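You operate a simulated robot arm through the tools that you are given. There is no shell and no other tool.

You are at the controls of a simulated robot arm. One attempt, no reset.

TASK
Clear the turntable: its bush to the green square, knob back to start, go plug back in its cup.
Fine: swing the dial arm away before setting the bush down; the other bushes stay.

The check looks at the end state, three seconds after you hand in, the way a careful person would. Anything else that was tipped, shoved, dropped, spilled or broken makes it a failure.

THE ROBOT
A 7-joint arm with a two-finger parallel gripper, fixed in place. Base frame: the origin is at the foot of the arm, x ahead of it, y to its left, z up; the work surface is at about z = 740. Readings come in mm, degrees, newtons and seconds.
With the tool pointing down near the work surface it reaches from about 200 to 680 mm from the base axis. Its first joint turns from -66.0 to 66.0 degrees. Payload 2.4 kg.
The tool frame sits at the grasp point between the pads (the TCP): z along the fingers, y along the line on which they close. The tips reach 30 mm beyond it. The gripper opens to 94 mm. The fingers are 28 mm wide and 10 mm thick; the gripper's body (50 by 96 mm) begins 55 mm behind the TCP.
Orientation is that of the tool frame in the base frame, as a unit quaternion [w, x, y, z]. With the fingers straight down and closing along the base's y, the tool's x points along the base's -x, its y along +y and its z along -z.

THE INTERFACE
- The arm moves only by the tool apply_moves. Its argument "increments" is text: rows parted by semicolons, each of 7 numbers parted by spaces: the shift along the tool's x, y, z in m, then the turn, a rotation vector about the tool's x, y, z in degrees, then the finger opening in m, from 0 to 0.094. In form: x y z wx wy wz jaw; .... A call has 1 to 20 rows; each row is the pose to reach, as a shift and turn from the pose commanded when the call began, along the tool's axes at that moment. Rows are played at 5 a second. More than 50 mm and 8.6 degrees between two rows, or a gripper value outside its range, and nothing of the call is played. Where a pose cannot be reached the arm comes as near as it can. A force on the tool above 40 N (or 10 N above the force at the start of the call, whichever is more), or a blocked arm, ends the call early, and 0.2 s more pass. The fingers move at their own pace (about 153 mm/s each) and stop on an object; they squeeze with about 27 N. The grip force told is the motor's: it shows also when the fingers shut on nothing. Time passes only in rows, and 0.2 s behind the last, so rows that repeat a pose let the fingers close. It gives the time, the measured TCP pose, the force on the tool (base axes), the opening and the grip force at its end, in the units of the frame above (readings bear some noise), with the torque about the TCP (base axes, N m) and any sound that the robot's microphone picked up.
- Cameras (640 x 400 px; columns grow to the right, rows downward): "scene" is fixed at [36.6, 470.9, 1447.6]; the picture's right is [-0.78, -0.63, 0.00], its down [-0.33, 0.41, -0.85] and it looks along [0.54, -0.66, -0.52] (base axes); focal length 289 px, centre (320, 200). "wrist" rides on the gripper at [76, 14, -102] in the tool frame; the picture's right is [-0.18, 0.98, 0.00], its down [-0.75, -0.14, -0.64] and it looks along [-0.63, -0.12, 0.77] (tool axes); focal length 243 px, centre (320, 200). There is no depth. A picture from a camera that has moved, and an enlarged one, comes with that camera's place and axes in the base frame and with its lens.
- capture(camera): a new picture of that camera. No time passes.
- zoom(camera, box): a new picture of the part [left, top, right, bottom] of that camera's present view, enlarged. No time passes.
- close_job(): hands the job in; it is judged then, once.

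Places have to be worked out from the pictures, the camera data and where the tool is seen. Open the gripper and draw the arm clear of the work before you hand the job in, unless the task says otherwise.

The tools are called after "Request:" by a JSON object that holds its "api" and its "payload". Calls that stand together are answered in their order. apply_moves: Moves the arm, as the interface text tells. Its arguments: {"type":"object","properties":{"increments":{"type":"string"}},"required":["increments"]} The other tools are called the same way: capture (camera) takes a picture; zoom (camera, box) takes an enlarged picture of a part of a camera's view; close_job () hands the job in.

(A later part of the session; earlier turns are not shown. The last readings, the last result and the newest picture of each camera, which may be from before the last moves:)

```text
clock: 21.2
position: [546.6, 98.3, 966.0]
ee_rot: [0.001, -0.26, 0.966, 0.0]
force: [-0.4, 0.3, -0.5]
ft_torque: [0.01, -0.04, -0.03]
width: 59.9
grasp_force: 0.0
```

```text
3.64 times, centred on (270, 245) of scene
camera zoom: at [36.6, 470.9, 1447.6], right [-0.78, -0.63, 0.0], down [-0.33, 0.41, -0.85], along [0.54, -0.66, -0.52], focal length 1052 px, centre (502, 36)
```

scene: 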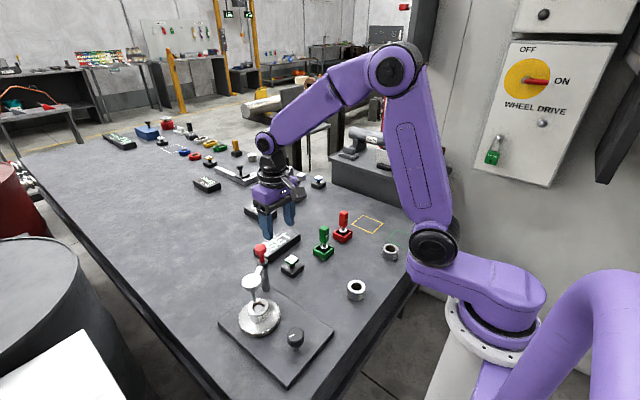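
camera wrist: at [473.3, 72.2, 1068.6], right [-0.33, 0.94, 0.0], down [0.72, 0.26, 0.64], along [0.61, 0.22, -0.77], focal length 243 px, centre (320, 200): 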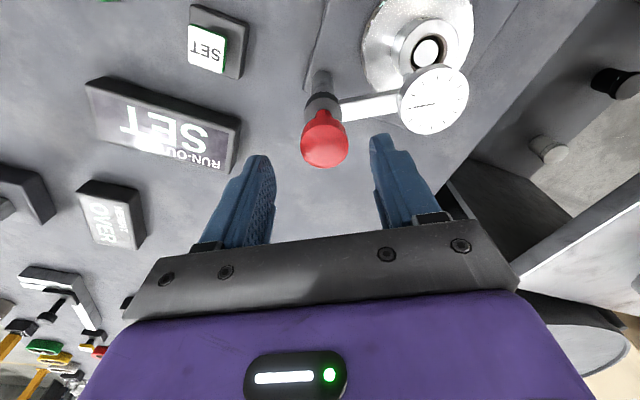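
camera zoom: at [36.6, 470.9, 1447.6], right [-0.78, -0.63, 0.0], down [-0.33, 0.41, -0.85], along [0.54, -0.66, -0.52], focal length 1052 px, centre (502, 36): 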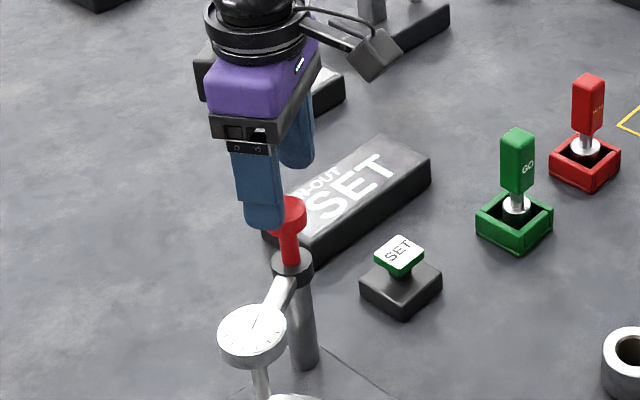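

Nearly centred: 3 mm off along the closing axis. I'll correct that, descend 58 mm and close on the head.

Request:
{"api": "apply_moves", "payload": {"increments": "-0.001 0.003 0.02 0 0 0 0.06; -0.001 0.003 0.04 0 0 0 0.06; -0.001 0.003 0.057 0 0 0 0.06; -0.001 0.003 0.057 0 0 0 0.045; -0.001 0.003 0.057 0 0 0 0.03; -0.001 0.003 0.057 0 0 0 0.015; -0.001 0.003 0.057 0 0 0 0.01"}}

Request:
{"api": "capture", "payload": {"camera": "wrist"}}

Request:
{"api": "zoom", "payload": {"camera": "scene", "box": [220, 190, 320, 300]}}

```text
clock: 22.8
position: [547.5, 101.4, 906.9]
ee_rot: [-0.001, -0.26, 0.966, 0.001]
force: [-9.6, 5.8, -0.2]
ft_torque: [-0.03, -0.04, 0.0]
width: 31.7
grasp_force: 45.0
```

```text
taken
camera wrist: at [473.2, 75.7, 1011.1], right [-0.33, 0.94, 0.0], down [0.72, 0.26, 0.64], along [0.6, 0.21, -0.77], focal length 243 px, centre (320, 200)
```

wrist: 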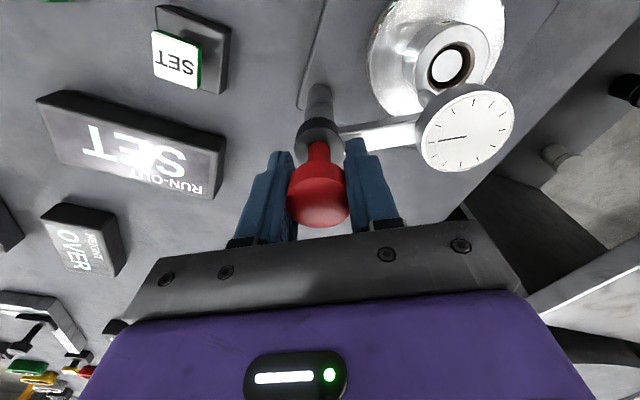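

```text
3.64 times, centred on (270, 245) of scene
camera zoom: at [36.3, 471.1, 1447.5], right [-0.78, -0.63, 0.0], down [-0.33, 0.41, -0.85], along [0.54, -0.66, -0.52], focal length 1052 px, centre (502, 36)
```

zoom: 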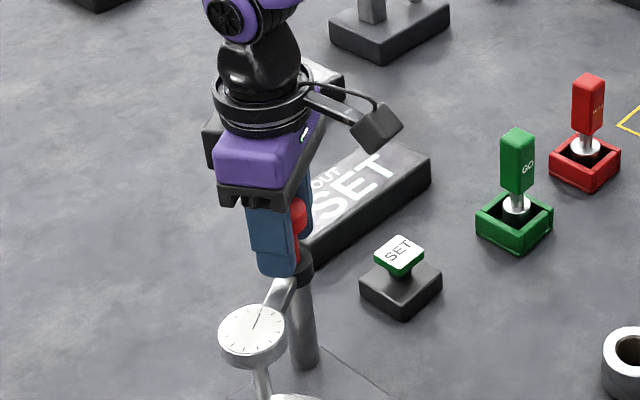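

The head is gripped with a small lateral load. I'll relieve it with a 1 mm shift and begin turning the arm clockwise, away from the bush, checking after 15°.

Request:
{"api": "apply_moves", "payload": {"increments": "0.0005 0.001 0 0 0 0 0.01; 0.0005 0.001 0 0 0 4 0.01; 0.0005 0.001 0 0 0 8 0.01; 0.0005 0.001 0 0 0 12 0.01; 0.0005 0.001 0 0 0 15 0.01; 0.0005 0.001 0 0 0 15 0.01"}}

Request:
{"api": "capture", "payload": {"camera": "wrist"}}

Request:
{"api": "zoom", "payload": {"camera": "scene", "box": [220, 220, 320, 340]}}

```text
clock: 24.2
position: [547.0, 100.7, 907.4]
ee_rot: [0.002, -0.129, 0.992, 0.001]
force: [-1.1, 2.6, -4.4]
ft_torque: [-0.24, 0.01, 0.22]
width: 31.4
grasp_force: 45.2
```

```text
taken
camera wrist: at [468.4, 95.1, 1011.7], right [-0.07, 1.0, 0.0], down [0.76, 0.06, 0.64], along [0.64, 0.05, -0.77], focal length 243 px, centre (320, 200)
```

wrist: 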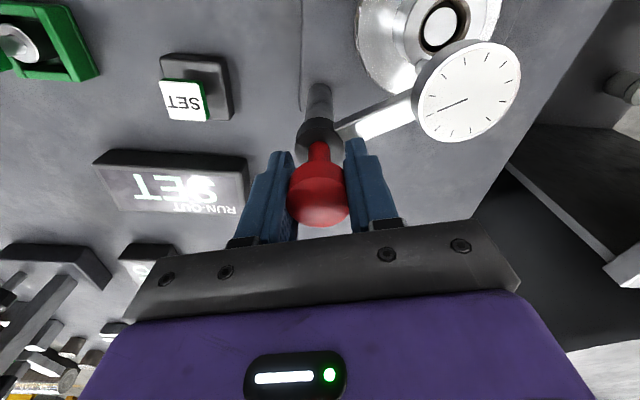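

```text
3.33 times, centred on (270, 280) of scene
camera zoom: at [36.6, 471.0, 1447.5], right [-0.78, -0.63, 0.0], down [-0.33, 0.41, -0.85], along [0.54, -0.66, -0.52], focal length 964 px, centre (487, -67)
```

zoom: 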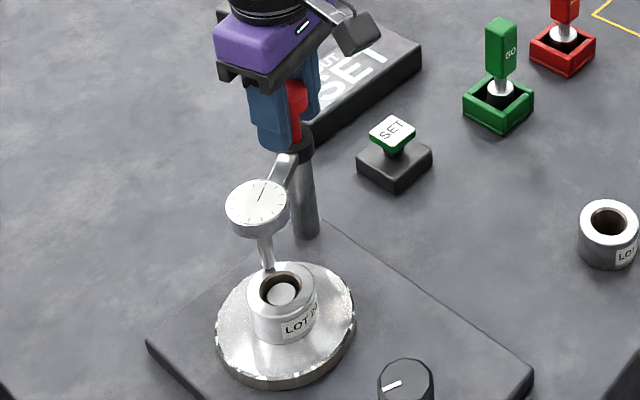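

Torque is 0.22 N·m but the dial moved only about 2–3 mm, so the handle is either slipping or turning stiffly. I'll hold for a second and see whether the arm creeps.

Request:
{"api": "apply_moves", "payload": {"increments": "0 0 0 0 0 0 0.0; 0 0 0 0 0 0 0.0; 0 0 0 0 0 0 0.0; 0 0 0 0 0 0 0.0; 0 0 0 0 0 0 0.0"}}

Request:
{"api": "capture", "payload": {"camera": "wrist"}}

Request:
{"api": "zoom", "payload": {"camera": "scene", "box": [230, 230, 290, 320]}}

```text
clock: 25.4
position: [546.9, 100.5, 908.5]
ee_rot: [0.002, -0.131, 0.991, 0.0]
force: [2.9, -1.4, 0.7]
ft_torque: [0.09, -0.1, -0.05]
width: 31.6
grasp_force: 45.5
```

```text
taken
camera wrist: at [468.4, 94.9, 1011.7], right [-0.08, 1.0, 0.0], down [0.76, 0.06, 0.64], along [0.64, 0.05, -0.77], focal length 243 px, centre (320, 200)
```

wrist: 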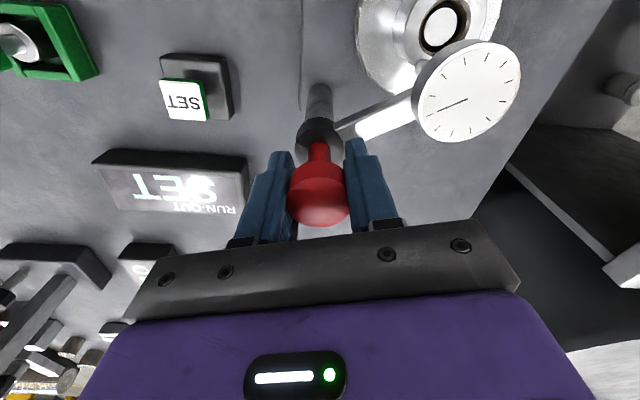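

```text
4.44 times, centred on (260, 275) of scene
camera zoom: at [36.6, 470.9, 1447.6], right [-0.78, -0.63, 0.0], down [-0.33, 0.41, -0.85], along [0.54, -0.66, -0.52], focal length 1286 px, centre (587, -133)
```

zoom: 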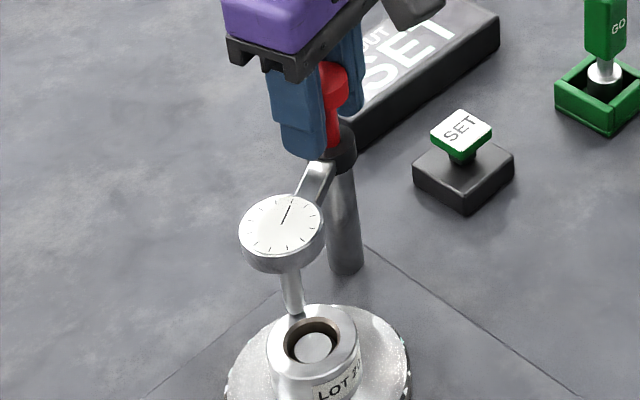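

The torque relaxed, so it probably slipped. I'll turn another 16° and compare the dial position precisely.

Request:
{"api": "apply_moves", "payload": {"increments": "0 0 0 0 0 4 0.0; 0 0 0 0 0 8 0.0; 0 0 0 0 0 12 0.0; 0 0 0 0 0 16 0.0"}}

Request:
{"api": "zoom", "payload": {"camera": "scene", "box": [230, 230, 290, 320]}}

Request:
{"api": "capture", "payload": {"camera": "wrist"}}

```text
clock: 26.4
position: [546.9, 99.7, 907.9]
ee_rot: [0.0, 0.008, 1.0, 0.0]
force: [1.5, -5.6, 0.5]
ft_torque: [-0.01, -0.06, 0.72]
width: 31.3
grasp_force: 44.2
```

```text
4.44 times, centred on (260, 275) of scene
camera zoom: at [36.6, 470.7, 1447.6], right [-0.78, -0.63, 0.0], down [-0.33, 0.41, -0.85], along [0.54, -0.66, -0.52], focal length 1286 px, centre (587, -133)
```

zoom: 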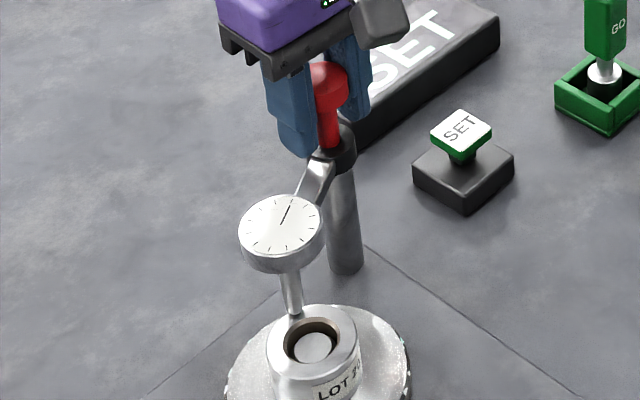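

```text
taken
camera wrist: at [469.6, 116.0, 1011.5], right [0.2, 0.98, 0.0], down [0.75, -0.15, 0.64], along [0.63, -0.13, -0.77], focal length 243 px, centre (320, 200)
```

wrist: 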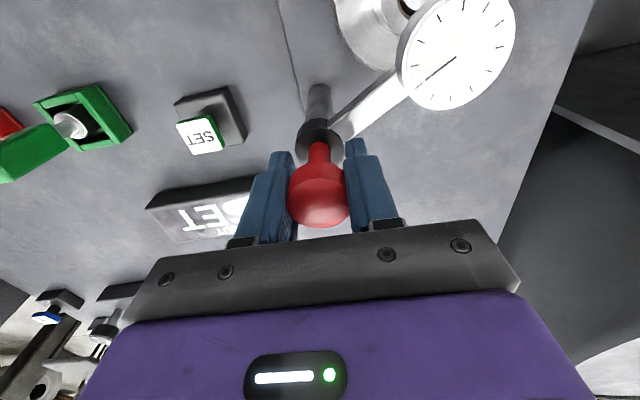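

The dial is firmly stopped clockwise (0.72 N·m with no motion), so that's an end stop. I'll turn gently the other way and watch.

Request:
{"api": "apply_moves", "payload": {"increments": "0 0 0 0 0 -4 0.0; 0 0 0 0 0 -8 0.0; 0 0 0 0 0 -12 0.0; 0 0 0 0 0 -16 0.0"}}

Request:
{"api": "zoom", "payload": {"camera": "scene", "box": [230, 230, 290, 320]}}

Request:
{"api": "capture", "payload": {"camera": "wrist"}}

```text
clock: 27.4
position: [546.3, 100.9, 907.0]
ee_rot: [0.001, -0.131, 0.991, 0.0]
force: [7.8, -4.1, -8.1]
ft_torque: [0.03, 0.26, -0.01]
width: 31.3
grasp_force: 44.8
```

```text
4.44 times, centred on (260, 275) of scene
camera zoom: at [36.9, 470.8, 1447.6], right [-0.78, -0.63, 0.0], down [-0.33, 0.41, -0.85], along [0.54, -0.66, -0.52], focal length 1286 px, centre (587, -133)
```

zoom: 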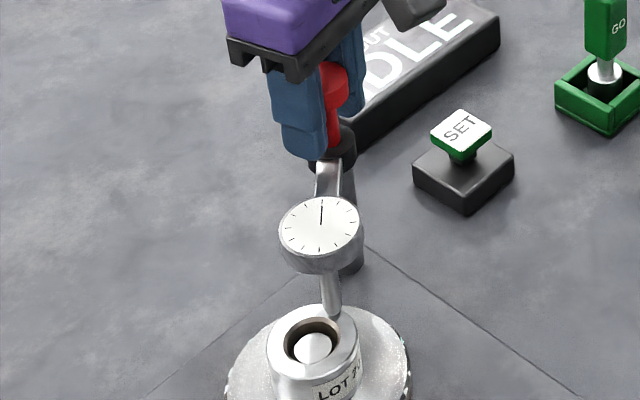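

```text
taken
camera wrist: at [468.1, 94.8, 1011.5], right [-0.08, 1.0, 0.0], down [0.76, 0.06, 0.64], along [0.64, 0.05, -0.77], focal length 243 px, centre (320, 200)
```

wrist: 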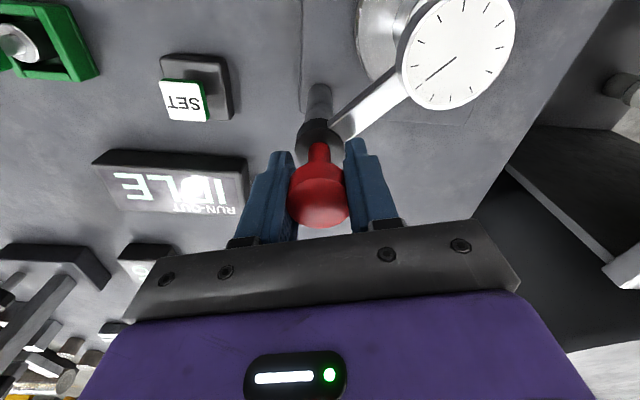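

Counterclockwise works: the dial follows, the display now reads IDLE, and the bush didn't move. I'm continuing the swing.

Request:
{"api": "apply_moves", "payload": {"increments": "0 0 0 0 0 -4 0.0; 0 0 0 0 0 -8 0.0; 0 0 0 0 0 -12 0.0; 0 0 0 0 0 -16 0.0; 0 0 0 0 0 -20 0; 0 0 0 0 0 -24 0; 0 0 0 0 0 -28 0; 0 0 0 0 0 -32 0"}}

Request:
{"api": "capture", "payload": {"camera": "scene"}}

Request:
{"api": "zoom", "payload": {"camera": "scene", "box": [220, 230, 310, 340]}}

```text
clock: 29.2
position: [546.3, 101.9, 907.3]
ee_rot: [0.0, -0.4, 0.917, 0.0]
force: [7.3, -0.9, -7.4]
ft_torque: [-0.64, 0.63, -0.03]
width: 31.4
grasp_force: 45.6
```

```text
taken
```

scene: 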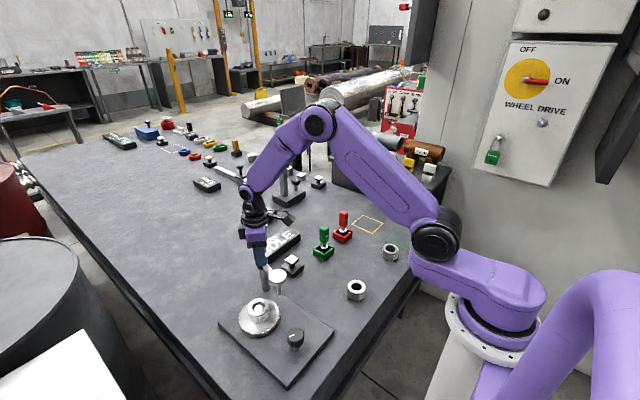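

```text
3.64 times, centred on (265, 285) of scene
camera zoom: at [36.9, 470.9, 1447.5], right [-0.78, -0.63, 0.0], down [-0.33, 0.41, -0.85], along [0.54, -0.66, -0.52], focal length 1052 px, centre (520, -109)
```

zoom: 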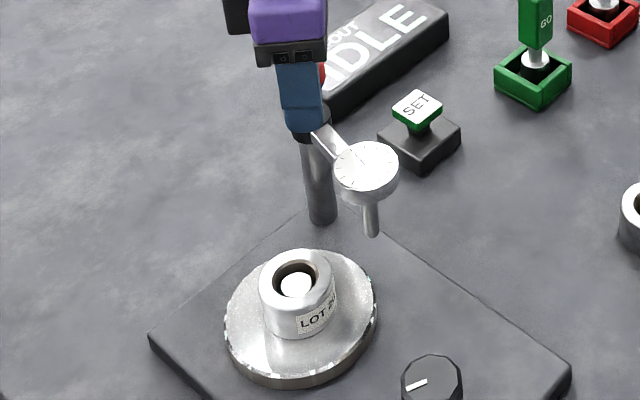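

The dial is now well clear of the bush. I'll swing another 24° for gripper clearance.

Request:
{"api": "apply_moves", "payload": {"increments": "0 0 0 0 0 -4 0.0; 0 0 0 0 0 -8 0.0; 0 0 0 0 0 -12 0.0; 0 0 0 0 0 -16 0.0; 0 0 0 0 0 -20 0; 0 0 0 0 0 -24 0"}}

Request:
{"api": "zoom", "payload": {"camera": "scene", "box": [220, 230, 310, 340]}}

Request:
{"api": "capture", "payload": {"camera": "wrist"}}

```text
clock: 30.6
position: [544.8, 101.4, 908.5]
ee_rot: [0.001, -0.581, 0.814, 0.0]
force: [-0.8, 1.0, 2.0]
ft_torque: [-0.03, 0.08, -0.46]
width: 31.9
grasp_force: 45.6
```

```text
3.64 times, centred on (265, 285) of scene
camera zoom: at [36.5, 470.9, 1447.5], right [-0.78, -0.63, 0.0], down [-0.33, 0.41, -0.85], along [0.54, -0.66, -0.52], focal length 1052 px, centre (520, -109)
```

zoom: 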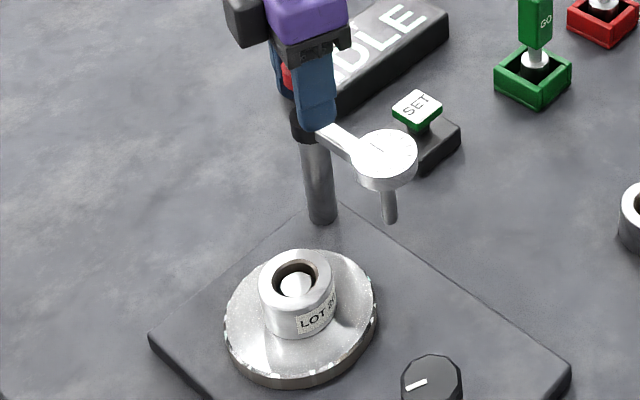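

```text
taken
camera wrist: at [506.1, 33.7, 1011.6], right [-0.87, 0.49, 0.0], down [0.38, 0.67, 0.64], along [0.32, 0.56, -0.77], focal length 243 px, centre (320, 200)
```

wrist: 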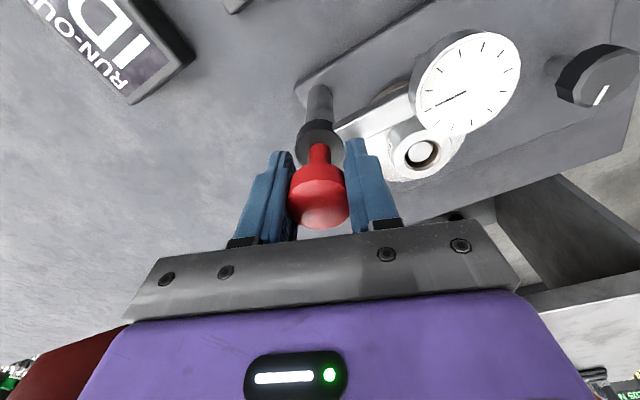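

The torque rise shows the far stop, with the dial at about (458,100), clear of the bush. I'll release the handle, rise, and turn back to test a +90° yaw so the camera side faces away from the dial.

Request:
{"api": "apply_moves", "payload": {"increments": "0 0 0 0 0 3 0.01; 0 0 0 0 0 3 0.03; 0 0 0 0 0 3 0.05; 0 0 0 0 0 3 0.06; 0 0 -0.03 0 0 3 0.06; 0 0 -0.07 0 0 3 0.06; 0 0 -0.11 0 0 3 0.06; 0 0 -0.15 0 0 3 0.06; 0 0 -0.15 0 0 3 0.06"}}

Request:
{"api": "capture", "payload": {"camera": "wrist"}}

Request:
{"api": "zoom", "payload": {"camera": "scene", "box": [220, 230, 310, 340]}}

```text
clock: 32.6
position: [548.1, 100.8, 1061.4]
ee_rot: [0.001, -0.559, 0.829, 0.0]
force: [-0.4, -0.3, -1.0]
ft_torque: [0.02, 0.0, -0.01]
width: 59.8
grasp_force: 0.0
```

```text
taken
camera wrist: at [504.9, 37.0, 1164.1], right [-0.84, 0.54, 0.0], down [0.41, 0.65, 0.64], along [0.35, 0.54, -0.77], focal length 243 px, centre (320, 200)
```

wrist: 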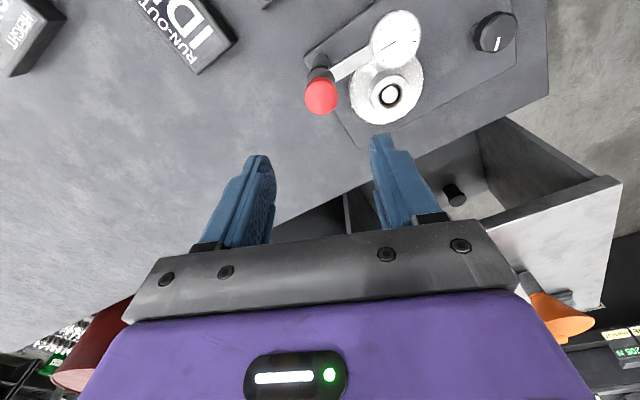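

```text
3.64 times, centred on (265, 285) of scene
camera zoom: at [36.6, 470.9, 1447.6], right [-0.78, -0.63, 0.0], down [-0.33, 0.41, -0.85], along [0.54, -0.66, -0.52], focal length 1052 px, centre (520, -109)
```

zoom: 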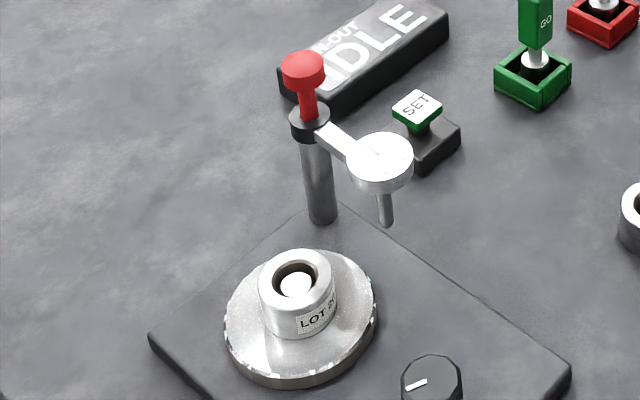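

The dial stays put when released. Now rotating the wrist high up toward +90° yaw to see if that orientation is reachable.

Request:
{"api": "apply_moves", "payload": {"increments": "0 0 0 0 0 8 0.06; 0 0 0 0 0 16 0.06; 0 0 0 0 0 24 0.06; 0 0 0 0 0 32 0.06; 0 0 0 0 0 40 0.06; 0 0 0 0 0 48 0.06; 0 0 0 0 0 56 0.06; 0 0 0 0 0 64 0.06; 0 0 0 0 0 72 0.07; 0 0 0 0 0 80 0.08; 0 0 0 0 0 88 0.09; 0 0 0 0 0 96 0.09; 0 0 0 0 0 104 0.09; 0 0 0 0 0 112 0.09; 0 0 0 0 0 120 0.09; 0 0 0 0 0 128 0.09; 0 0 0 0 0 136 0.09; 0 0 0 0 0 144 0.09; 0 0 0 0 0 152 0.09; 0 0 0 0 0 158 0.09"}}

Request:
{"api": "capture", "payload": {"camera": "wrist"}}

Request:
{"api": "capture", "payload": {"camera": "scene"}}

```text
clock: 36.8
position: [545.7, 99.8, 1057.9]
ee_rot: [0.0, 0.708, 0.707, 0.0]
force: [0.1, 0.3, -0.6]
ft_torque: [-0.01, 0.02, 0.01]
width: 90.2
grasp_force: 0.0
```

```text
taken
camera wrist: at [559.4, 176.8, 1161.6], right [0.98, -0.19, 0.0], down [-0.14, -0.75, 0.64], along [-0.12, -0.63, -0.77], focal length 243 px, centre (320, 200)
```

wrist: 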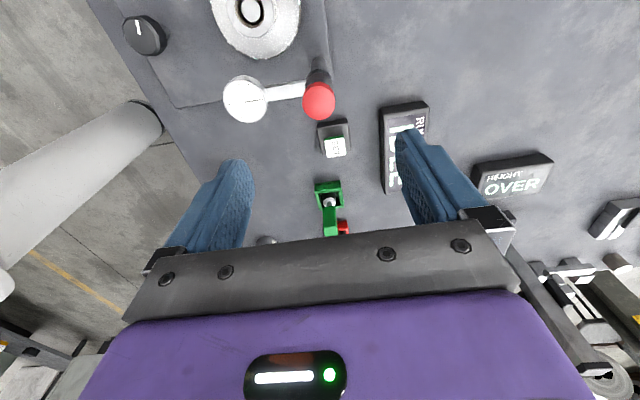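

```text
taken
```

scene: 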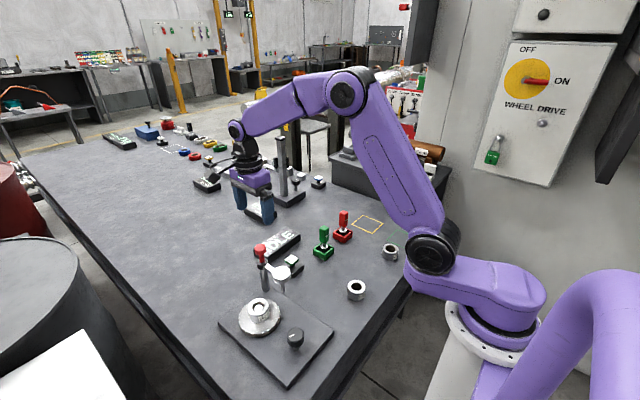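

+90° yaw is reachable. Moving above the bush at (483,182), lateral first and then down to hover and align.

Request:
{"api": "apply_moves", "payload": {"increments": "0.03 -0.023 0 0 0 0 0.09; 0.06 -0.046 0 0 0 0 0.09; 0.081 -0.0625 0 0 0 0 0.09; 0.081 -0.0625 0.045 0 0 0 0.09; 0.081 -0.0625 0.09 0 0 0 0.09; 0.081 -0.0625 0.13 0 0 0 0.09; 0.081 -0.0625 0.158 0 0 0 0.09; 0.081 -0.0625 0.158 0 0 0 0.09"}}

Request:
{"api": "capture", "payload": {"camera": "wrist"}}

Request:
{"api": "zoom", "payload": {"camera": "wrist", "box": [240, 50, 400, 210]}}

Request:
{"api": "zoom", "payload": {"camera": "scene", "box": [200, 220, 330, 350]}}

```text
clock: 38.6
position: [483.8, 182.1, 901.3]
ee_rot: [0.0, 0.707, 0.707, 0.001]
force: [0.0, -0.3, 0.7]
ft_torque: [0.02, -0.03, 0.02]
width: 90.0
grasp_force: 0.1
```

```text
taken
camera wrist: at [495.7, 258.2, 1005.4], right [0.98, -0.18, 0.0], down [-0.14, -0.75, 0.64], along [-0.12, -0.63, -0.77], focal length 243 px, centre (320, 200)
```

wrist: 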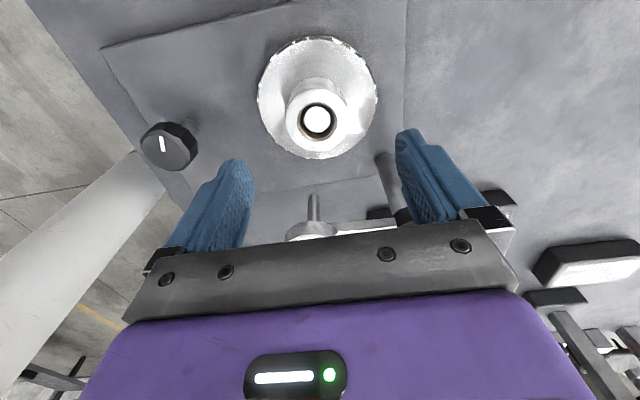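

```text
2.50 times, centred on (320, 130) of wrist
camera zoom: at [495.7, 258.2, 1005.4], right [0.98, -0.18, 0.0], down [-0.14, -0.75, 0.64], along [-0.12, -0.63, -0.77], focal length 606 px, centre (320, 375)
```

zoom: 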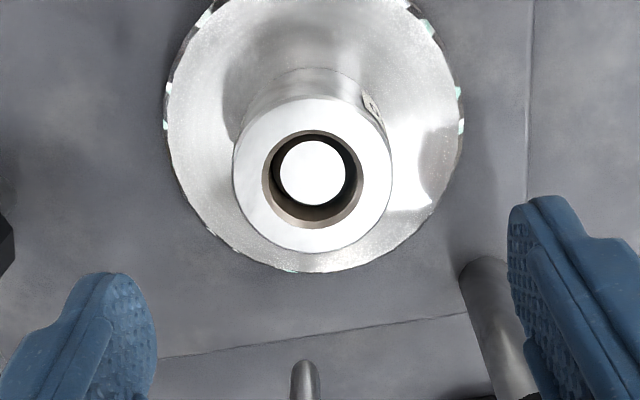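

```text
3.08 times, centred on (265, 285) of scene
camera zoom: at [36.6, 470.9, 1447.6], right [-0.78, -0.63, 0.0], down [-0.33, 0.41, -0.85], along [0.54, -0.66, -0.52], focal length 890 px, centre (489, -62)
```

zoom: 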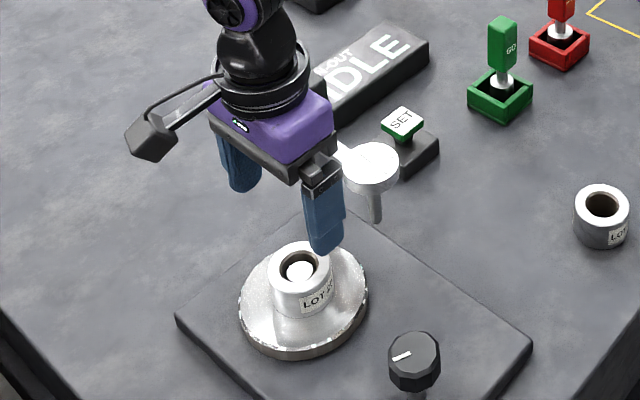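

The bush is offset about (−3.5, −4.5) mm from the TCP. I'll correct and descend with fingers wide to z≈803, then check.

Request:
{"api": "apply_moves", "payload": {"increments": "-0.0045 -0.0035 0.0 0 0 0 0.09; -0.0045 -0.0035 0.035 0 0 0 0.09; -0.0045 -0.0035 0.07 0 0 0 0.09; -0.0045 -0.0035 0.07 0 0 0 0.09"}}

Request:
{"api": "zoom", "payload": {"camera": "wrist", "box": [220, 50, 420, 230]}}

Request:
{"api": "zoom", "payload": {"camera": "scene", "box": [200, 220, 330, 350]}}

```text
clock: 39.6
position: [479.0, 176.7, 830.5]
ee_rot: [0.0, 0.707, 0.707, 0.0]
force: [-0.3, -0.3, -0.2]
ft_torque: [0.03, 0.01, 0.01]
width: 90.1
grasp_force: 0.1
```

```text
2.22 times, centred on (320, 140) of wrist
camera zoom: at [491.9, 253.3, 934.1], right [0.98, -0.18, 0.0], down [-0.14, -0.75, 0.64], along [-0.12, -0.63, -0.77], focal length 539 px, centre (320, 333)
```

zoom: 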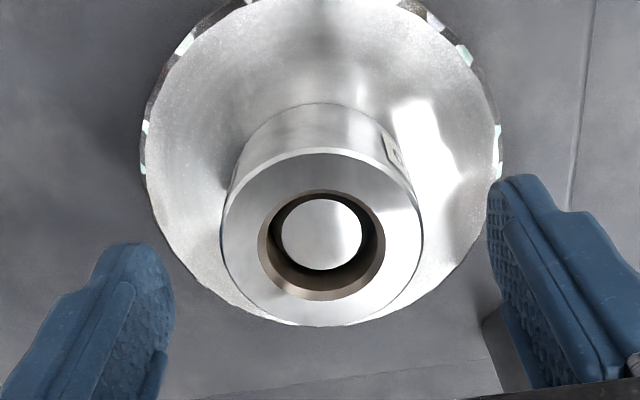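

```text
3.08 times, centred on (265, 285) of scene
camera zoom: at [36.6, 470.9, 1447.6], right [-0.78, -0.63, 0.0], down [-0.33, 0.41, -0.85], along [0.54, -0.66, -0.52], focal length 890 px, centre (489, -62)
```

zoom: 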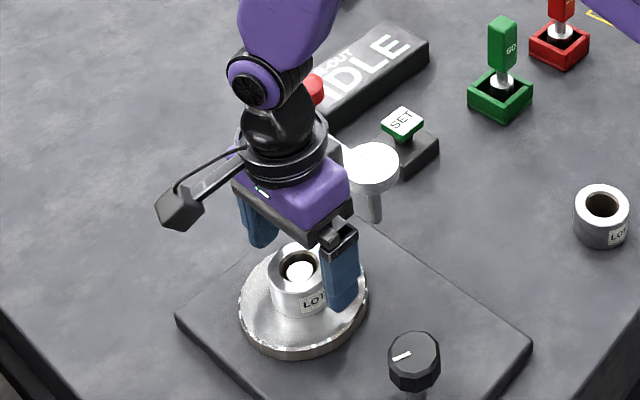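

Centred well on the bush. Descending 27 mm more and closing.

Request:
{"api": "apply_moves", "payload": {"increments": "0 0 0.014 0 0 0 0.09; 0 0 0.027 0 0 0 0.09; 0 0 0.027 0 0 0 0.075; 0 0 0.027 0 0 0 0.065; 0 0 0.027 0 0 0 0.055; 0 0 0.027 0 0 0 0.045; 0 0 0.027 0 0 0 0.045"}}

Request:
{"api": "zoom", "payload": {"camera": "wrist", "box": [220, 50, 420, 230]}}

Request:
{"api": "zoom", "payload": {"camera": "scene", "box": [200, 220, 330, 350]}}

```text
clock: 40.3
position: [480.3, 177.4, 806.3]
ee_rot: [0.001, 0.707, 0.707, 0.0]
force: [1.5, 0.2, 7.5]
ft_torque: [-0.06, 0.28, -0.01]
width: 75.0
grasp_force: 0.1
stopped in row 3: the force on the tool passed its limit at 49 N (the readings are from after the stop); the commanded pose is now the measured one
```

```text
2.22 times, centred on (320, 140) of wrist
camera zoom: at [494.0, 253.9, 909.8], right [0.98, -0.18, 0.0], down [-0.14, -0.75, 0.64], along [-0.12, -0.63, -0.77], focal length 539 px, centre (320, 333)
```

zoom: 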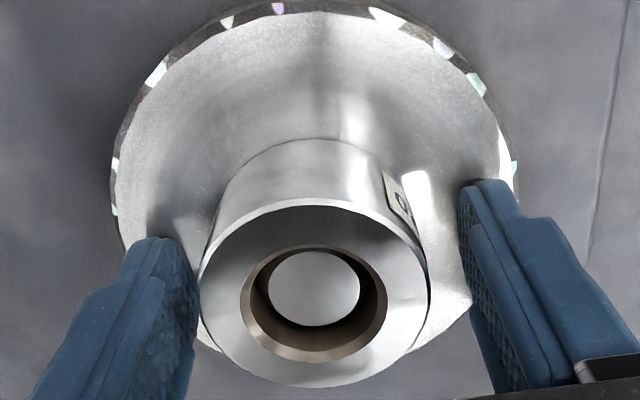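

```text
3.08 times, centred on (265, 285) of scene
camera zoom: at [36.4, 470.9, 1447.6], right [-0.78, -0.63, 0.0], down [-0.33, 0.41, -0.85], along [0.54, -0.66, -0.52], focal length 890 px, centre (489, -62)
```

zoom: 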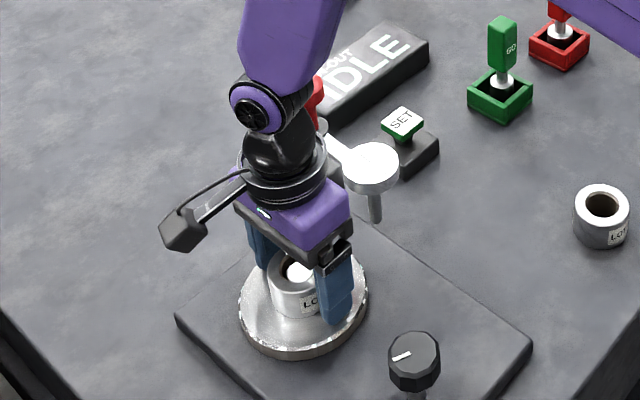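

The fingertips touched the disc (top at about z=774). I'll back off 3 mm and close on the bush.

Request:
{"api": "apply_moves", "payload": {"increments": "0 0 -0.003 0 0 0 0.075; 0 0 -0.003 0 0 0 0.065; 0 0 -0.003 0 0 0 0.055; 0 0 -0.003 0 0 0 0.045; 0 0 -0.003 0 0 0 0.045; 0 0 -0.003 0 0 0 0.045"}}

Request:
{"api": "zoom", "payload": {"camera": "wrist", "box": [220, 50, 420, 230]}}

```text
clock: 41.7
position: [479.8, 178.0, 808.1]
ee_rot: [-0.001, 0.707, 0.707, -0.001]
force: [-2.2, 0.0, 1.3]
ft_torque: [-0.1, 0.07, -0.03]
width: 54.6
grasp_force: 27.0
```

```text
2.22 times, centred on (320, 140) of wrist
camera zoom: at [493.4, 254.4, 912.2], right [0.98, -0.18, 0.0], down [-0.14, -0.75, 0.64], along [-0.12, -0.63, -0.77], focal length 539 px, centre (320, 333)
```

zoom: 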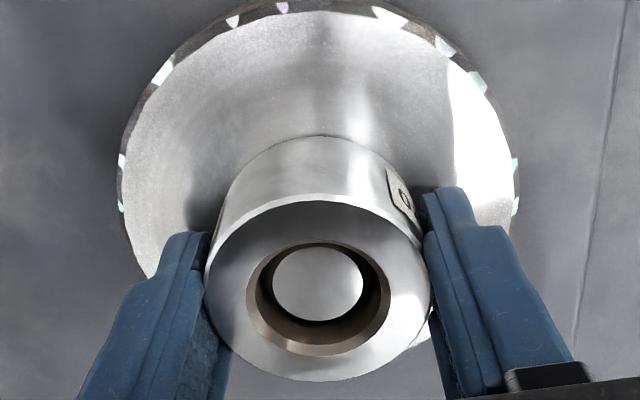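

Bush gripped at 54.6 mm with 27 N. Lifting straight up off the peg.

Request:
{"api": "apply_moves", "payload": {"increments": "0 0 -0.005 0 0 0 0.045; 0 0 -0.012 0 0 0 0.045; 0 0 -0.022 0 0 0 0.045; 0 0 -0.035 0 0 0 0.045; 0 0 -0.05 0 0 0 0.045; 0 0 -0.07 0 0 0 0.045; 0 0 -0.1 0 0 0 0.045; 0 0 -0.13 0 0 0 0.045; 0 0 -0.16 0 0 0 0.045; 0 0 -0.16 0 0 0 0.045"}}

Request:
{"api": "capture", "payload": {"camera": "wrist"}}

Request:
{"api": "zoom", "payload": {"camera": "scene", "box": [200, 200, 330, 370]}}

```text
clock: 43.9
position: [479.9, 177.2, 967.0]
ee_rot: [0.0, 0.707, 0.707, -0.001]
force: [0.0, 0.8, -2.8]
ft_torque: [0.0, -0.02, 0.02]
width: 54.5
grasp_force: 27.1
```

```text
taken
camera wrist: at [493.4, 253.7, 1071.1], right [0.98, -0.18, 0.0], down [-0.14, -0.75, 0.64], along [-0.12, -0.63, -0.77], focal length 243 px, centre (320, 200)
```

wrist: 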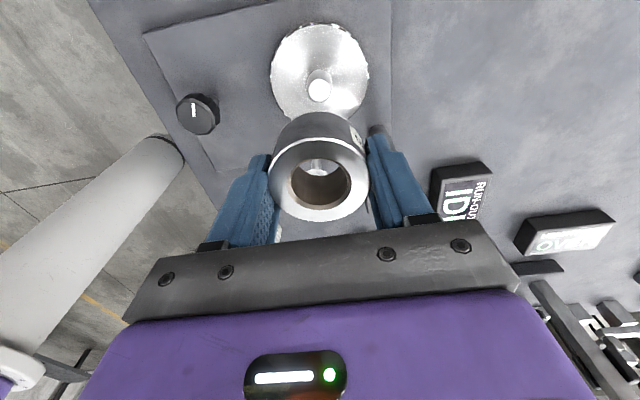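

```text
2.35 times, centred on (265, 285) of scene
camera zoom: at [36.6, 470.9, 1447.5], right [-0.78, -0.63, 0.0], down [-0.33, 0.41, -0.85], along [0.54, -0.66, -0.52], focal length 680 px, centre (449, 0)
```

zoom: 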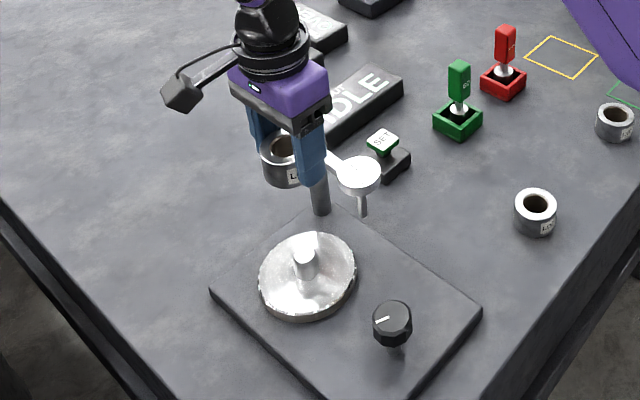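

The bush is free. I'll carry it toward the green square at (330,−405), turning the wrist back to zero yaw on the way, and hover there.

Request:
{"api": "apply_moves", "payload": {"increments": "-0.02 -0.005 -0.013 0 0 -3 0.045; -0.0588 -0.015 -0.013 0 0 -9 0.045; -0.0976 -0.025 -0.013 0 0 -15 0.045; -0.1364 -0.035 -0.013 0 0 -21 0.045; -0.1752 -0.045 -0.013 0 0 -27 0.045; -0.214 -0.055 -0.013 0 0 -33 0.045; -0.2528 -0.065 -0.013 0 0 -39 0.045; -0.2916 -0.075 -0.013 0 0 -45 0.045; -0.3304 -0.085 -0.013 0 0 -51 0.045; -0.3692 -0.095 -0.013 0 0 -57 0.045; -0.408 -0.105 -0.013 0 0 -63 0.045; -0.4468 -0.115 -0.013 0 0 -69 0.045; -0.4856 -0.125 -0.013 0 0 -75 0.045; -0.5244 -0.135 -0.013 0 0 -81 0.045; -0.56 -0.144 -0.013 0 0 -86 0.045; -0.582 -0.15 -0.013 0 0 -90 0.045; -0.582 -0.15 -0.013 0 0 -90 0.045"}}

Request:
{"api": "capture", "payload": {"camera": "wrist"}}

Request:
{"api": "zoom", "payload": {"camera": "scene", "box": [345, 160, 445, 270]}}

```text
clock: 47.5
position: [329.3, -403.3, 980.9]
ee_rot: [0.0, -0.001, 1.0, -0.001]
force: [-0.8, -0.2, -3.1]
ft_torque: [-0.02, -0.04, -0.01]
width: 54.5
grasp_force: 27.1
```

```text
taken
camera wrist: at [252.3, -390.2, 1084.5], right [0.18, 0.98, 0.0], down [0.75, -0.14, 0.64], along [0.63, -0.12, -0.77], focal length 243 px, centre (320, 200)
```

wrist: 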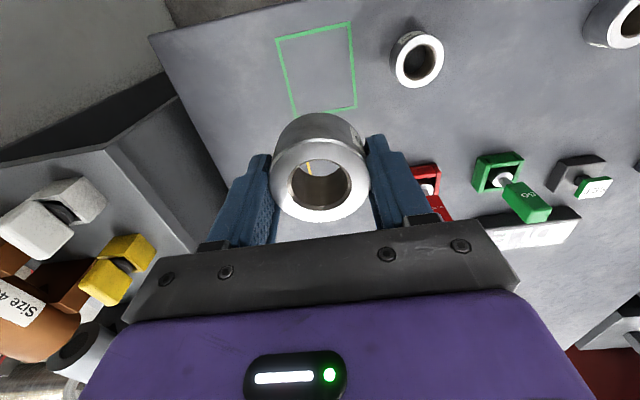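

```text
3.64 times, centred on (395, 215) of scene
camera zoom: at [36.6, 470.8, 1447.6], right [-0.78, -0.63, 0.0], down [-0.33, 0.41, -0.85], along [0.54, -0.66, -0.52], focal length 1052 px, centre (47, 146)
```

zoom: 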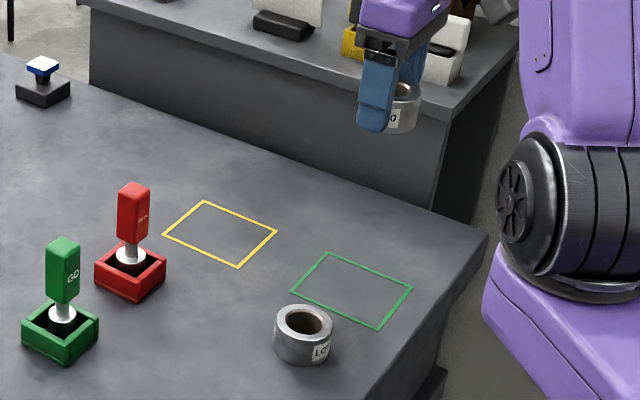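

I'm zooming in on the green square for precise corners.

Request:
{"api": "zoom", "payload": {"camera": "wrist", "box": [240, 0, 460, 140]}}

```text
2.86 times, centred on (350, 70) of wrist
camera zoom: at [252.3, -390.2, 1084.5], right [0.18, 0.98, 0.0], down [0.75, -0.14, 0.64], along [0.63, -0.12, -0.77], focal length 693 px, centre (234, 571)
```

zoom: 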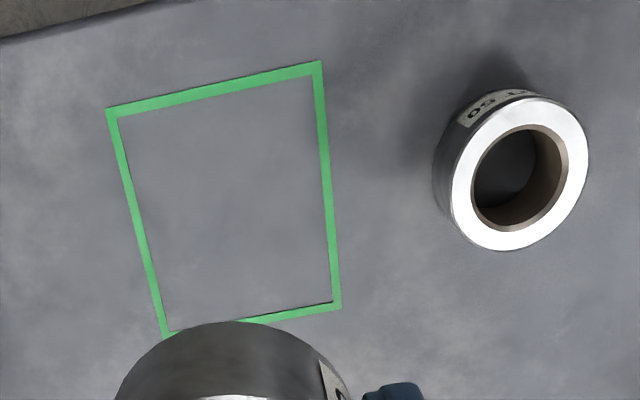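

The square spans x 280–379, y −450 to −361, centre (329.6,−405.7). I'll shift about 1.5 mm and descend to just above the table.

Request:
{"api": "apply_moves", "payload": {"increments": "-0.0015 -0.0015 0.04 0 0 0 0.045; -0.0015 -0.0015 0.08 0 0 0 0.045; -0.0015 -0.0015 0.12 0 0 0 0.045; -0.0015 -0.0015 0.15 0 0 0 0.045; -0.0015 -0.0015 0.175 0 0 0 0.045; -0.0015 -0.0015 0.19 0 0 0 0.045; -0.0015 -0.0015 0.198 0 0 0 0.045; -0.0015 -0.0015 0.198 0 0 0 0.045"}}

Request:
{"api": "capture", "payload": {"camera": "wrist"}}

Request:
{"api": "zoom", "payload": {"camera": "scene", "box": [345, 190, 445, 280]}}

```text
clock: 49.3
position: [332.3, -406.6, 782.9]
ee_rot: [0.0, -0.001, 1.0, 0.0]
force: [-0.3, 0.1, -3.4]
ft_torque: [0.01, 0.01, 0.02]
width: 54.3
grasp_force: 26.7
```

```text
taken
camera wrist: at [255.7, -392.2, 885.5], right [0.18, 0.98, 0.0], down [0.75, -0.14, 0.64], along [0.63, -0.12, -0.77], focal length 243 px, centre (320, 200)
```

wrist: 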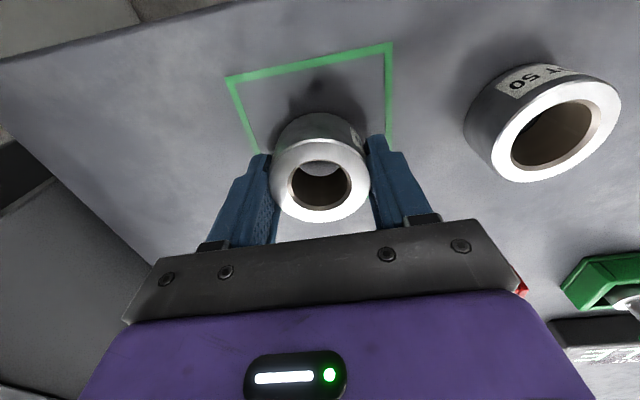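

```text
4.44 times, centred on (395, 235) of scene
camera zoom: at [36.6, 470.9, 1447.6], right [-0.78, -0.63, 0.0], down [-0.33, 0.41, -0.85], along [0.54, -0.66, -0.52], focal length 1286 px, centre (-13, 44)
```

zoom: 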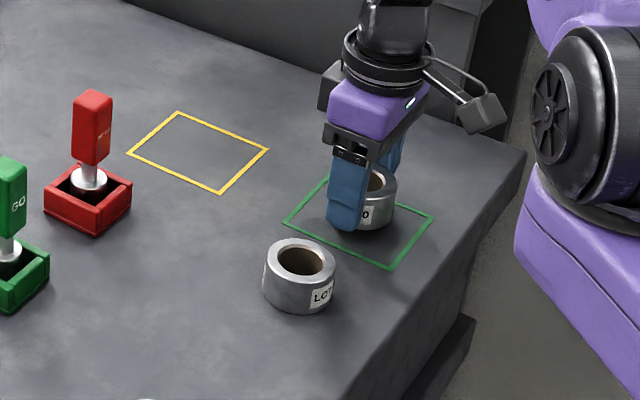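

It's centred over the square. Lowering in small steps until contact.

Request:
{"api": "apply_moves", "payload": {"increments": "0 0 0.004 0 0 0 0.045; 0 0 0.006 0 0 0 0.045; 0 0 0.0075 0 0 0 0.045; 0 0 0.0075 0 0 0 0.045"}}

```text
clock: 50.3
position: [333.3, -406.0, 775.7]
ee_rot: [0.0, -0.001, 1.0, 0.0]
force: [0.4, 0.0, -3.6]
ft_torque: [-0.01, -0.02, -0.01]
width: 54.2
grasp_force: 27.3
```

Request:
{"api": "apply_moves", "payload": {"increments": "0 0 0.001 0 0 0 0.045; 0 0 0.002 0 0 0 0.045; 0 0 0.002 0 0 0 0.045"}}

```text
clock: 51.1
position: [332.3, -406.0, 774.0]
ee_rot: [0.0, -0.001, 1.0, 0.001]
force: [-0.2, 0.4, -3.1]
ft_torque: [0.0, 0.02, 0.0]
width: 54.2
grasp_force: 26.5
```

No contact yet, so I'm lowering another 2 mm.

Request:
{"api": "apply_moves", "payload": {"increments": "0 0 0.001 0 0 0 0.045; 0 0 0.002 0 0 0 0.045; 0 0 0.002 0 0 0 0.045"}}

Request:
{"api": "zoom", "payload": {"camera": "scene", "box": [365, 210, 425, 260]}}

```text
clock: 51.9
position: [332.4, -406.4, 771.8]
ee_rot: [0.0, 0.001, 1.0, 0.0]
force: [-1.7, 1.9, 9.7]
ft_torque: [0.12, -0.01, 0.01]
width: 54.3
grasp_force: 27.2
```

```text
8.00 times, centred on (395, 235) of scene
camera zoom: at [36.4, 471.0, 1447.5], right [-0.78, -0.63, 0.0], down [-0.33, 0.41, -0.85], along [0.54, -0.66, -0.52], focal length 2314 px, centre (-280, -80)
```

zoom: 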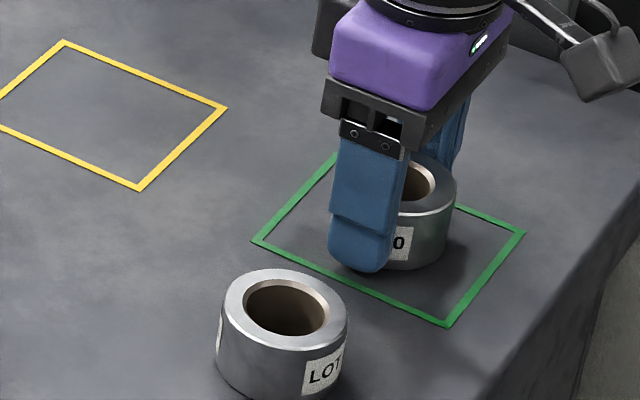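

Contact at about 10 N, so the bush is down. Opening and rising straight up.

Request:
{"api": "apply_moves", "payload": {"increments": "0 0 -0.0005 0 0 0 0.055; 0 0 -0.001 0 0 0 0.065; 0 0 -0.001 0 0 0 0.075; 0 0 -0.001 0 0 0 0.075; 0 0 -0.03 0 0 0 0.075; 0 0 -0.07 0 0 0 0.075; 0 0 -0.115 0 0 0 0.075; 0 0 -0.16 0 0 0 0.075; 0 0 -0.2 0 0 0 0.075; 0 0 -0.2 0 0 0 0.075"}}

Request:
{"api": "capture", "payload": {"camera": "wrist"}}

Request:
{"api": "zoom", "payload": {"camera": "scene", "box": [345, 190, 445, 280]}}

Request:
{"api": "zoom", "payload": {"camera": "scene", "box": [200, 220, 340, 380]}}

```text
clock: 54.1
position: [332.8, -405.6, 970.6]
ee_rot: [0.0, 0.001, 1.0, 0.0]
force: [-0.3, 0.0, -0.3]
ft_torque: [0.03, 0.0, -0.03]
width: 74.9
grasp_force: 0.0
```

```text
taken
camera wrist: at [255.5, -390.4, 1074.0], right [0.18, 0.98, 0.0], down [0.75, -0.14, 0.64], along [0.63, -0.12, -0.77], focal length 243 px, centre (320, 200)
```

wrist: 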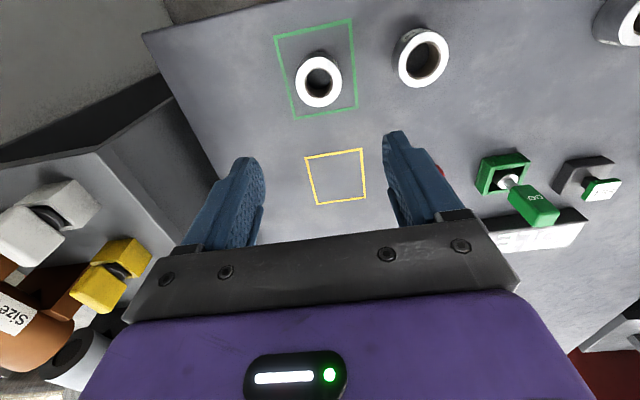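

```text
4.44 times, centred on (395, 235) of scene
camera zoom: at [36.6, 470.9, 1447.6], right [-0.78, -0.63, 0.0], down [-0.33, 0.41, -0.85], along [0.54, -0.66, -0.52], focal length 1286 px, centre (-13, 44)
```

zoom: 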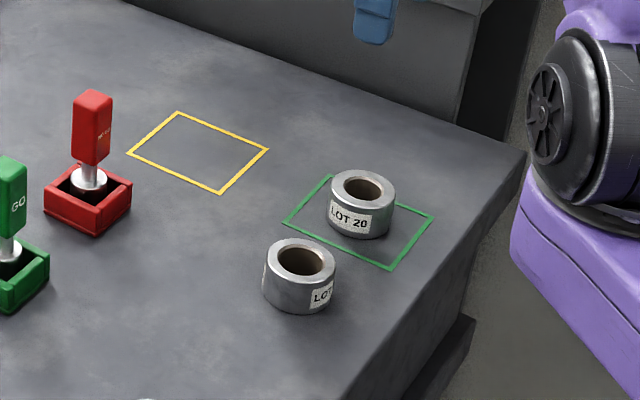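

```text
2.50 times, centred on (270, 300) of scene
camera zoom: at [36.6, 470.9, 1447.6], right [-0.78, -0.63, 0.0], down [-0.33, 0.41, -0.85], along [0.54, -0.66, -0.52], focal length 723 px, centre (445, -50)
```

zoom: 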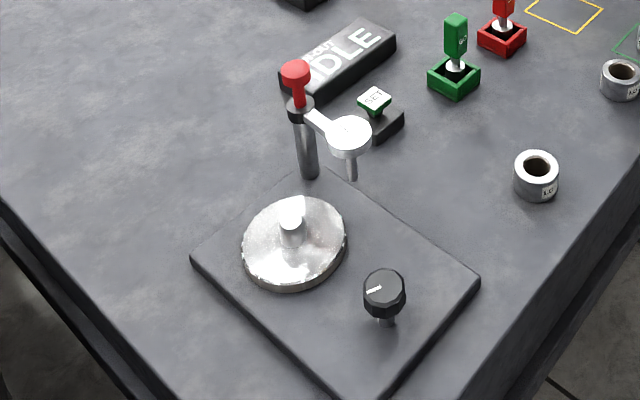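

LOT 20 sits inside the green square. Before turning the knob I'll look at the similar knob on the height gauge, and at ours again, for pointer references.

Request:
{"api": "zoom", "payload": {"camera": "scene", "box": [270, 125, 330, 205]}}

Request:
{"api": "zoom", "payload": {"camera": "scene", "box": [300, 170, 320, 190]}}

Request:
{"api": "zoom", "payload": {"camera": "scene", "box": [280, 320, 315, 350]}}

Request:
{"api": "zoom", "payload": {"camera": "scene", "box": [230, 280, 290, 330]}}

```text
5.00 times, centred on (300, 165) of scene
camera zoom: at [36.6, 470.9, 1447.6], right [-0.78, -0.63, 0.0], down [-0.33, 0.41, -0.85], along [0.54, -0.66, -0.52], focal length 1446 px, centre (420, 375)
```

zoom: 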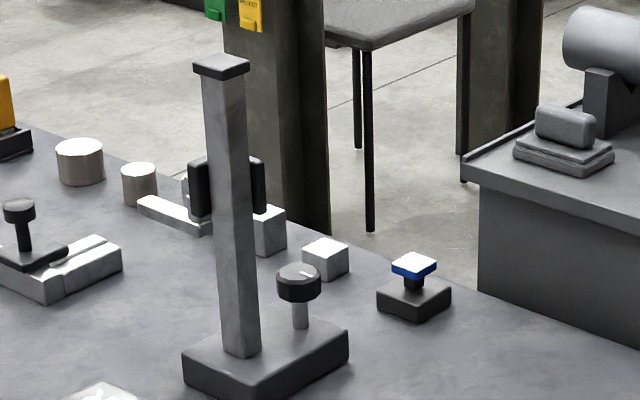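

```text
16.00 times, centred on (310, 180) of scene
camera zoom: at [36.6, 470.9, 1447.6], right [-0.78, -0.63, 0.0], down [-0.33, 0.41, -0.85], along [0.54, -0.66, -0.52], focal length 4628 px, centre (480, 520)
```

zoom: 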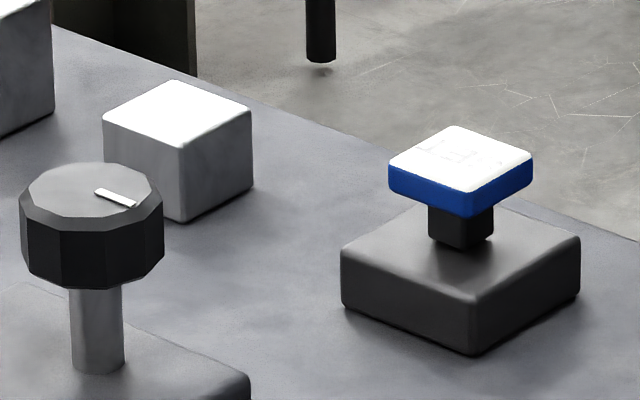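

```text
13.33 times, centred on (298, 335) of scene
camera zoom: at [36.6, 470.9, 1447.6], right [-0.78, -0.63, 0.0], down [-0.33, 0.41, -0.85], along [0.54, -0.66, -0.52], focal length 3856 px, centre (620, -1600)
```

zoom: 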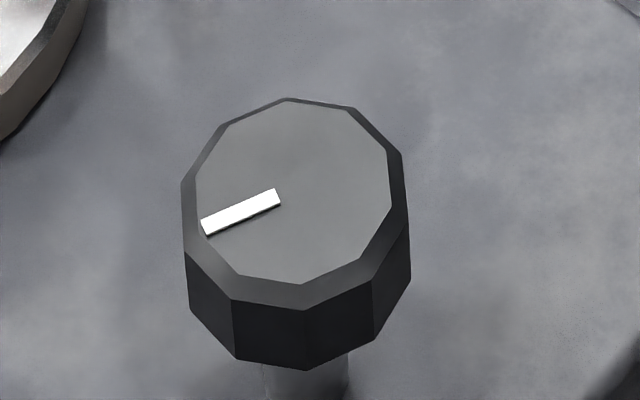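

```text
8.00 times, centred on (260, 305) of scene
camera zoom: at [36.6, 470.9, 1447.6], right [-0.78, -0.63, 0.0], down [-0.33, 0.41, -0.85], along [0.54, -0.66, -0.52], focal length 2314 px, centre (800, -640)
```

zoom: 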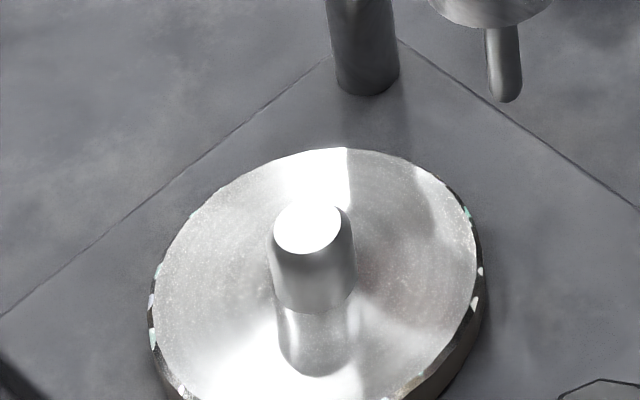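

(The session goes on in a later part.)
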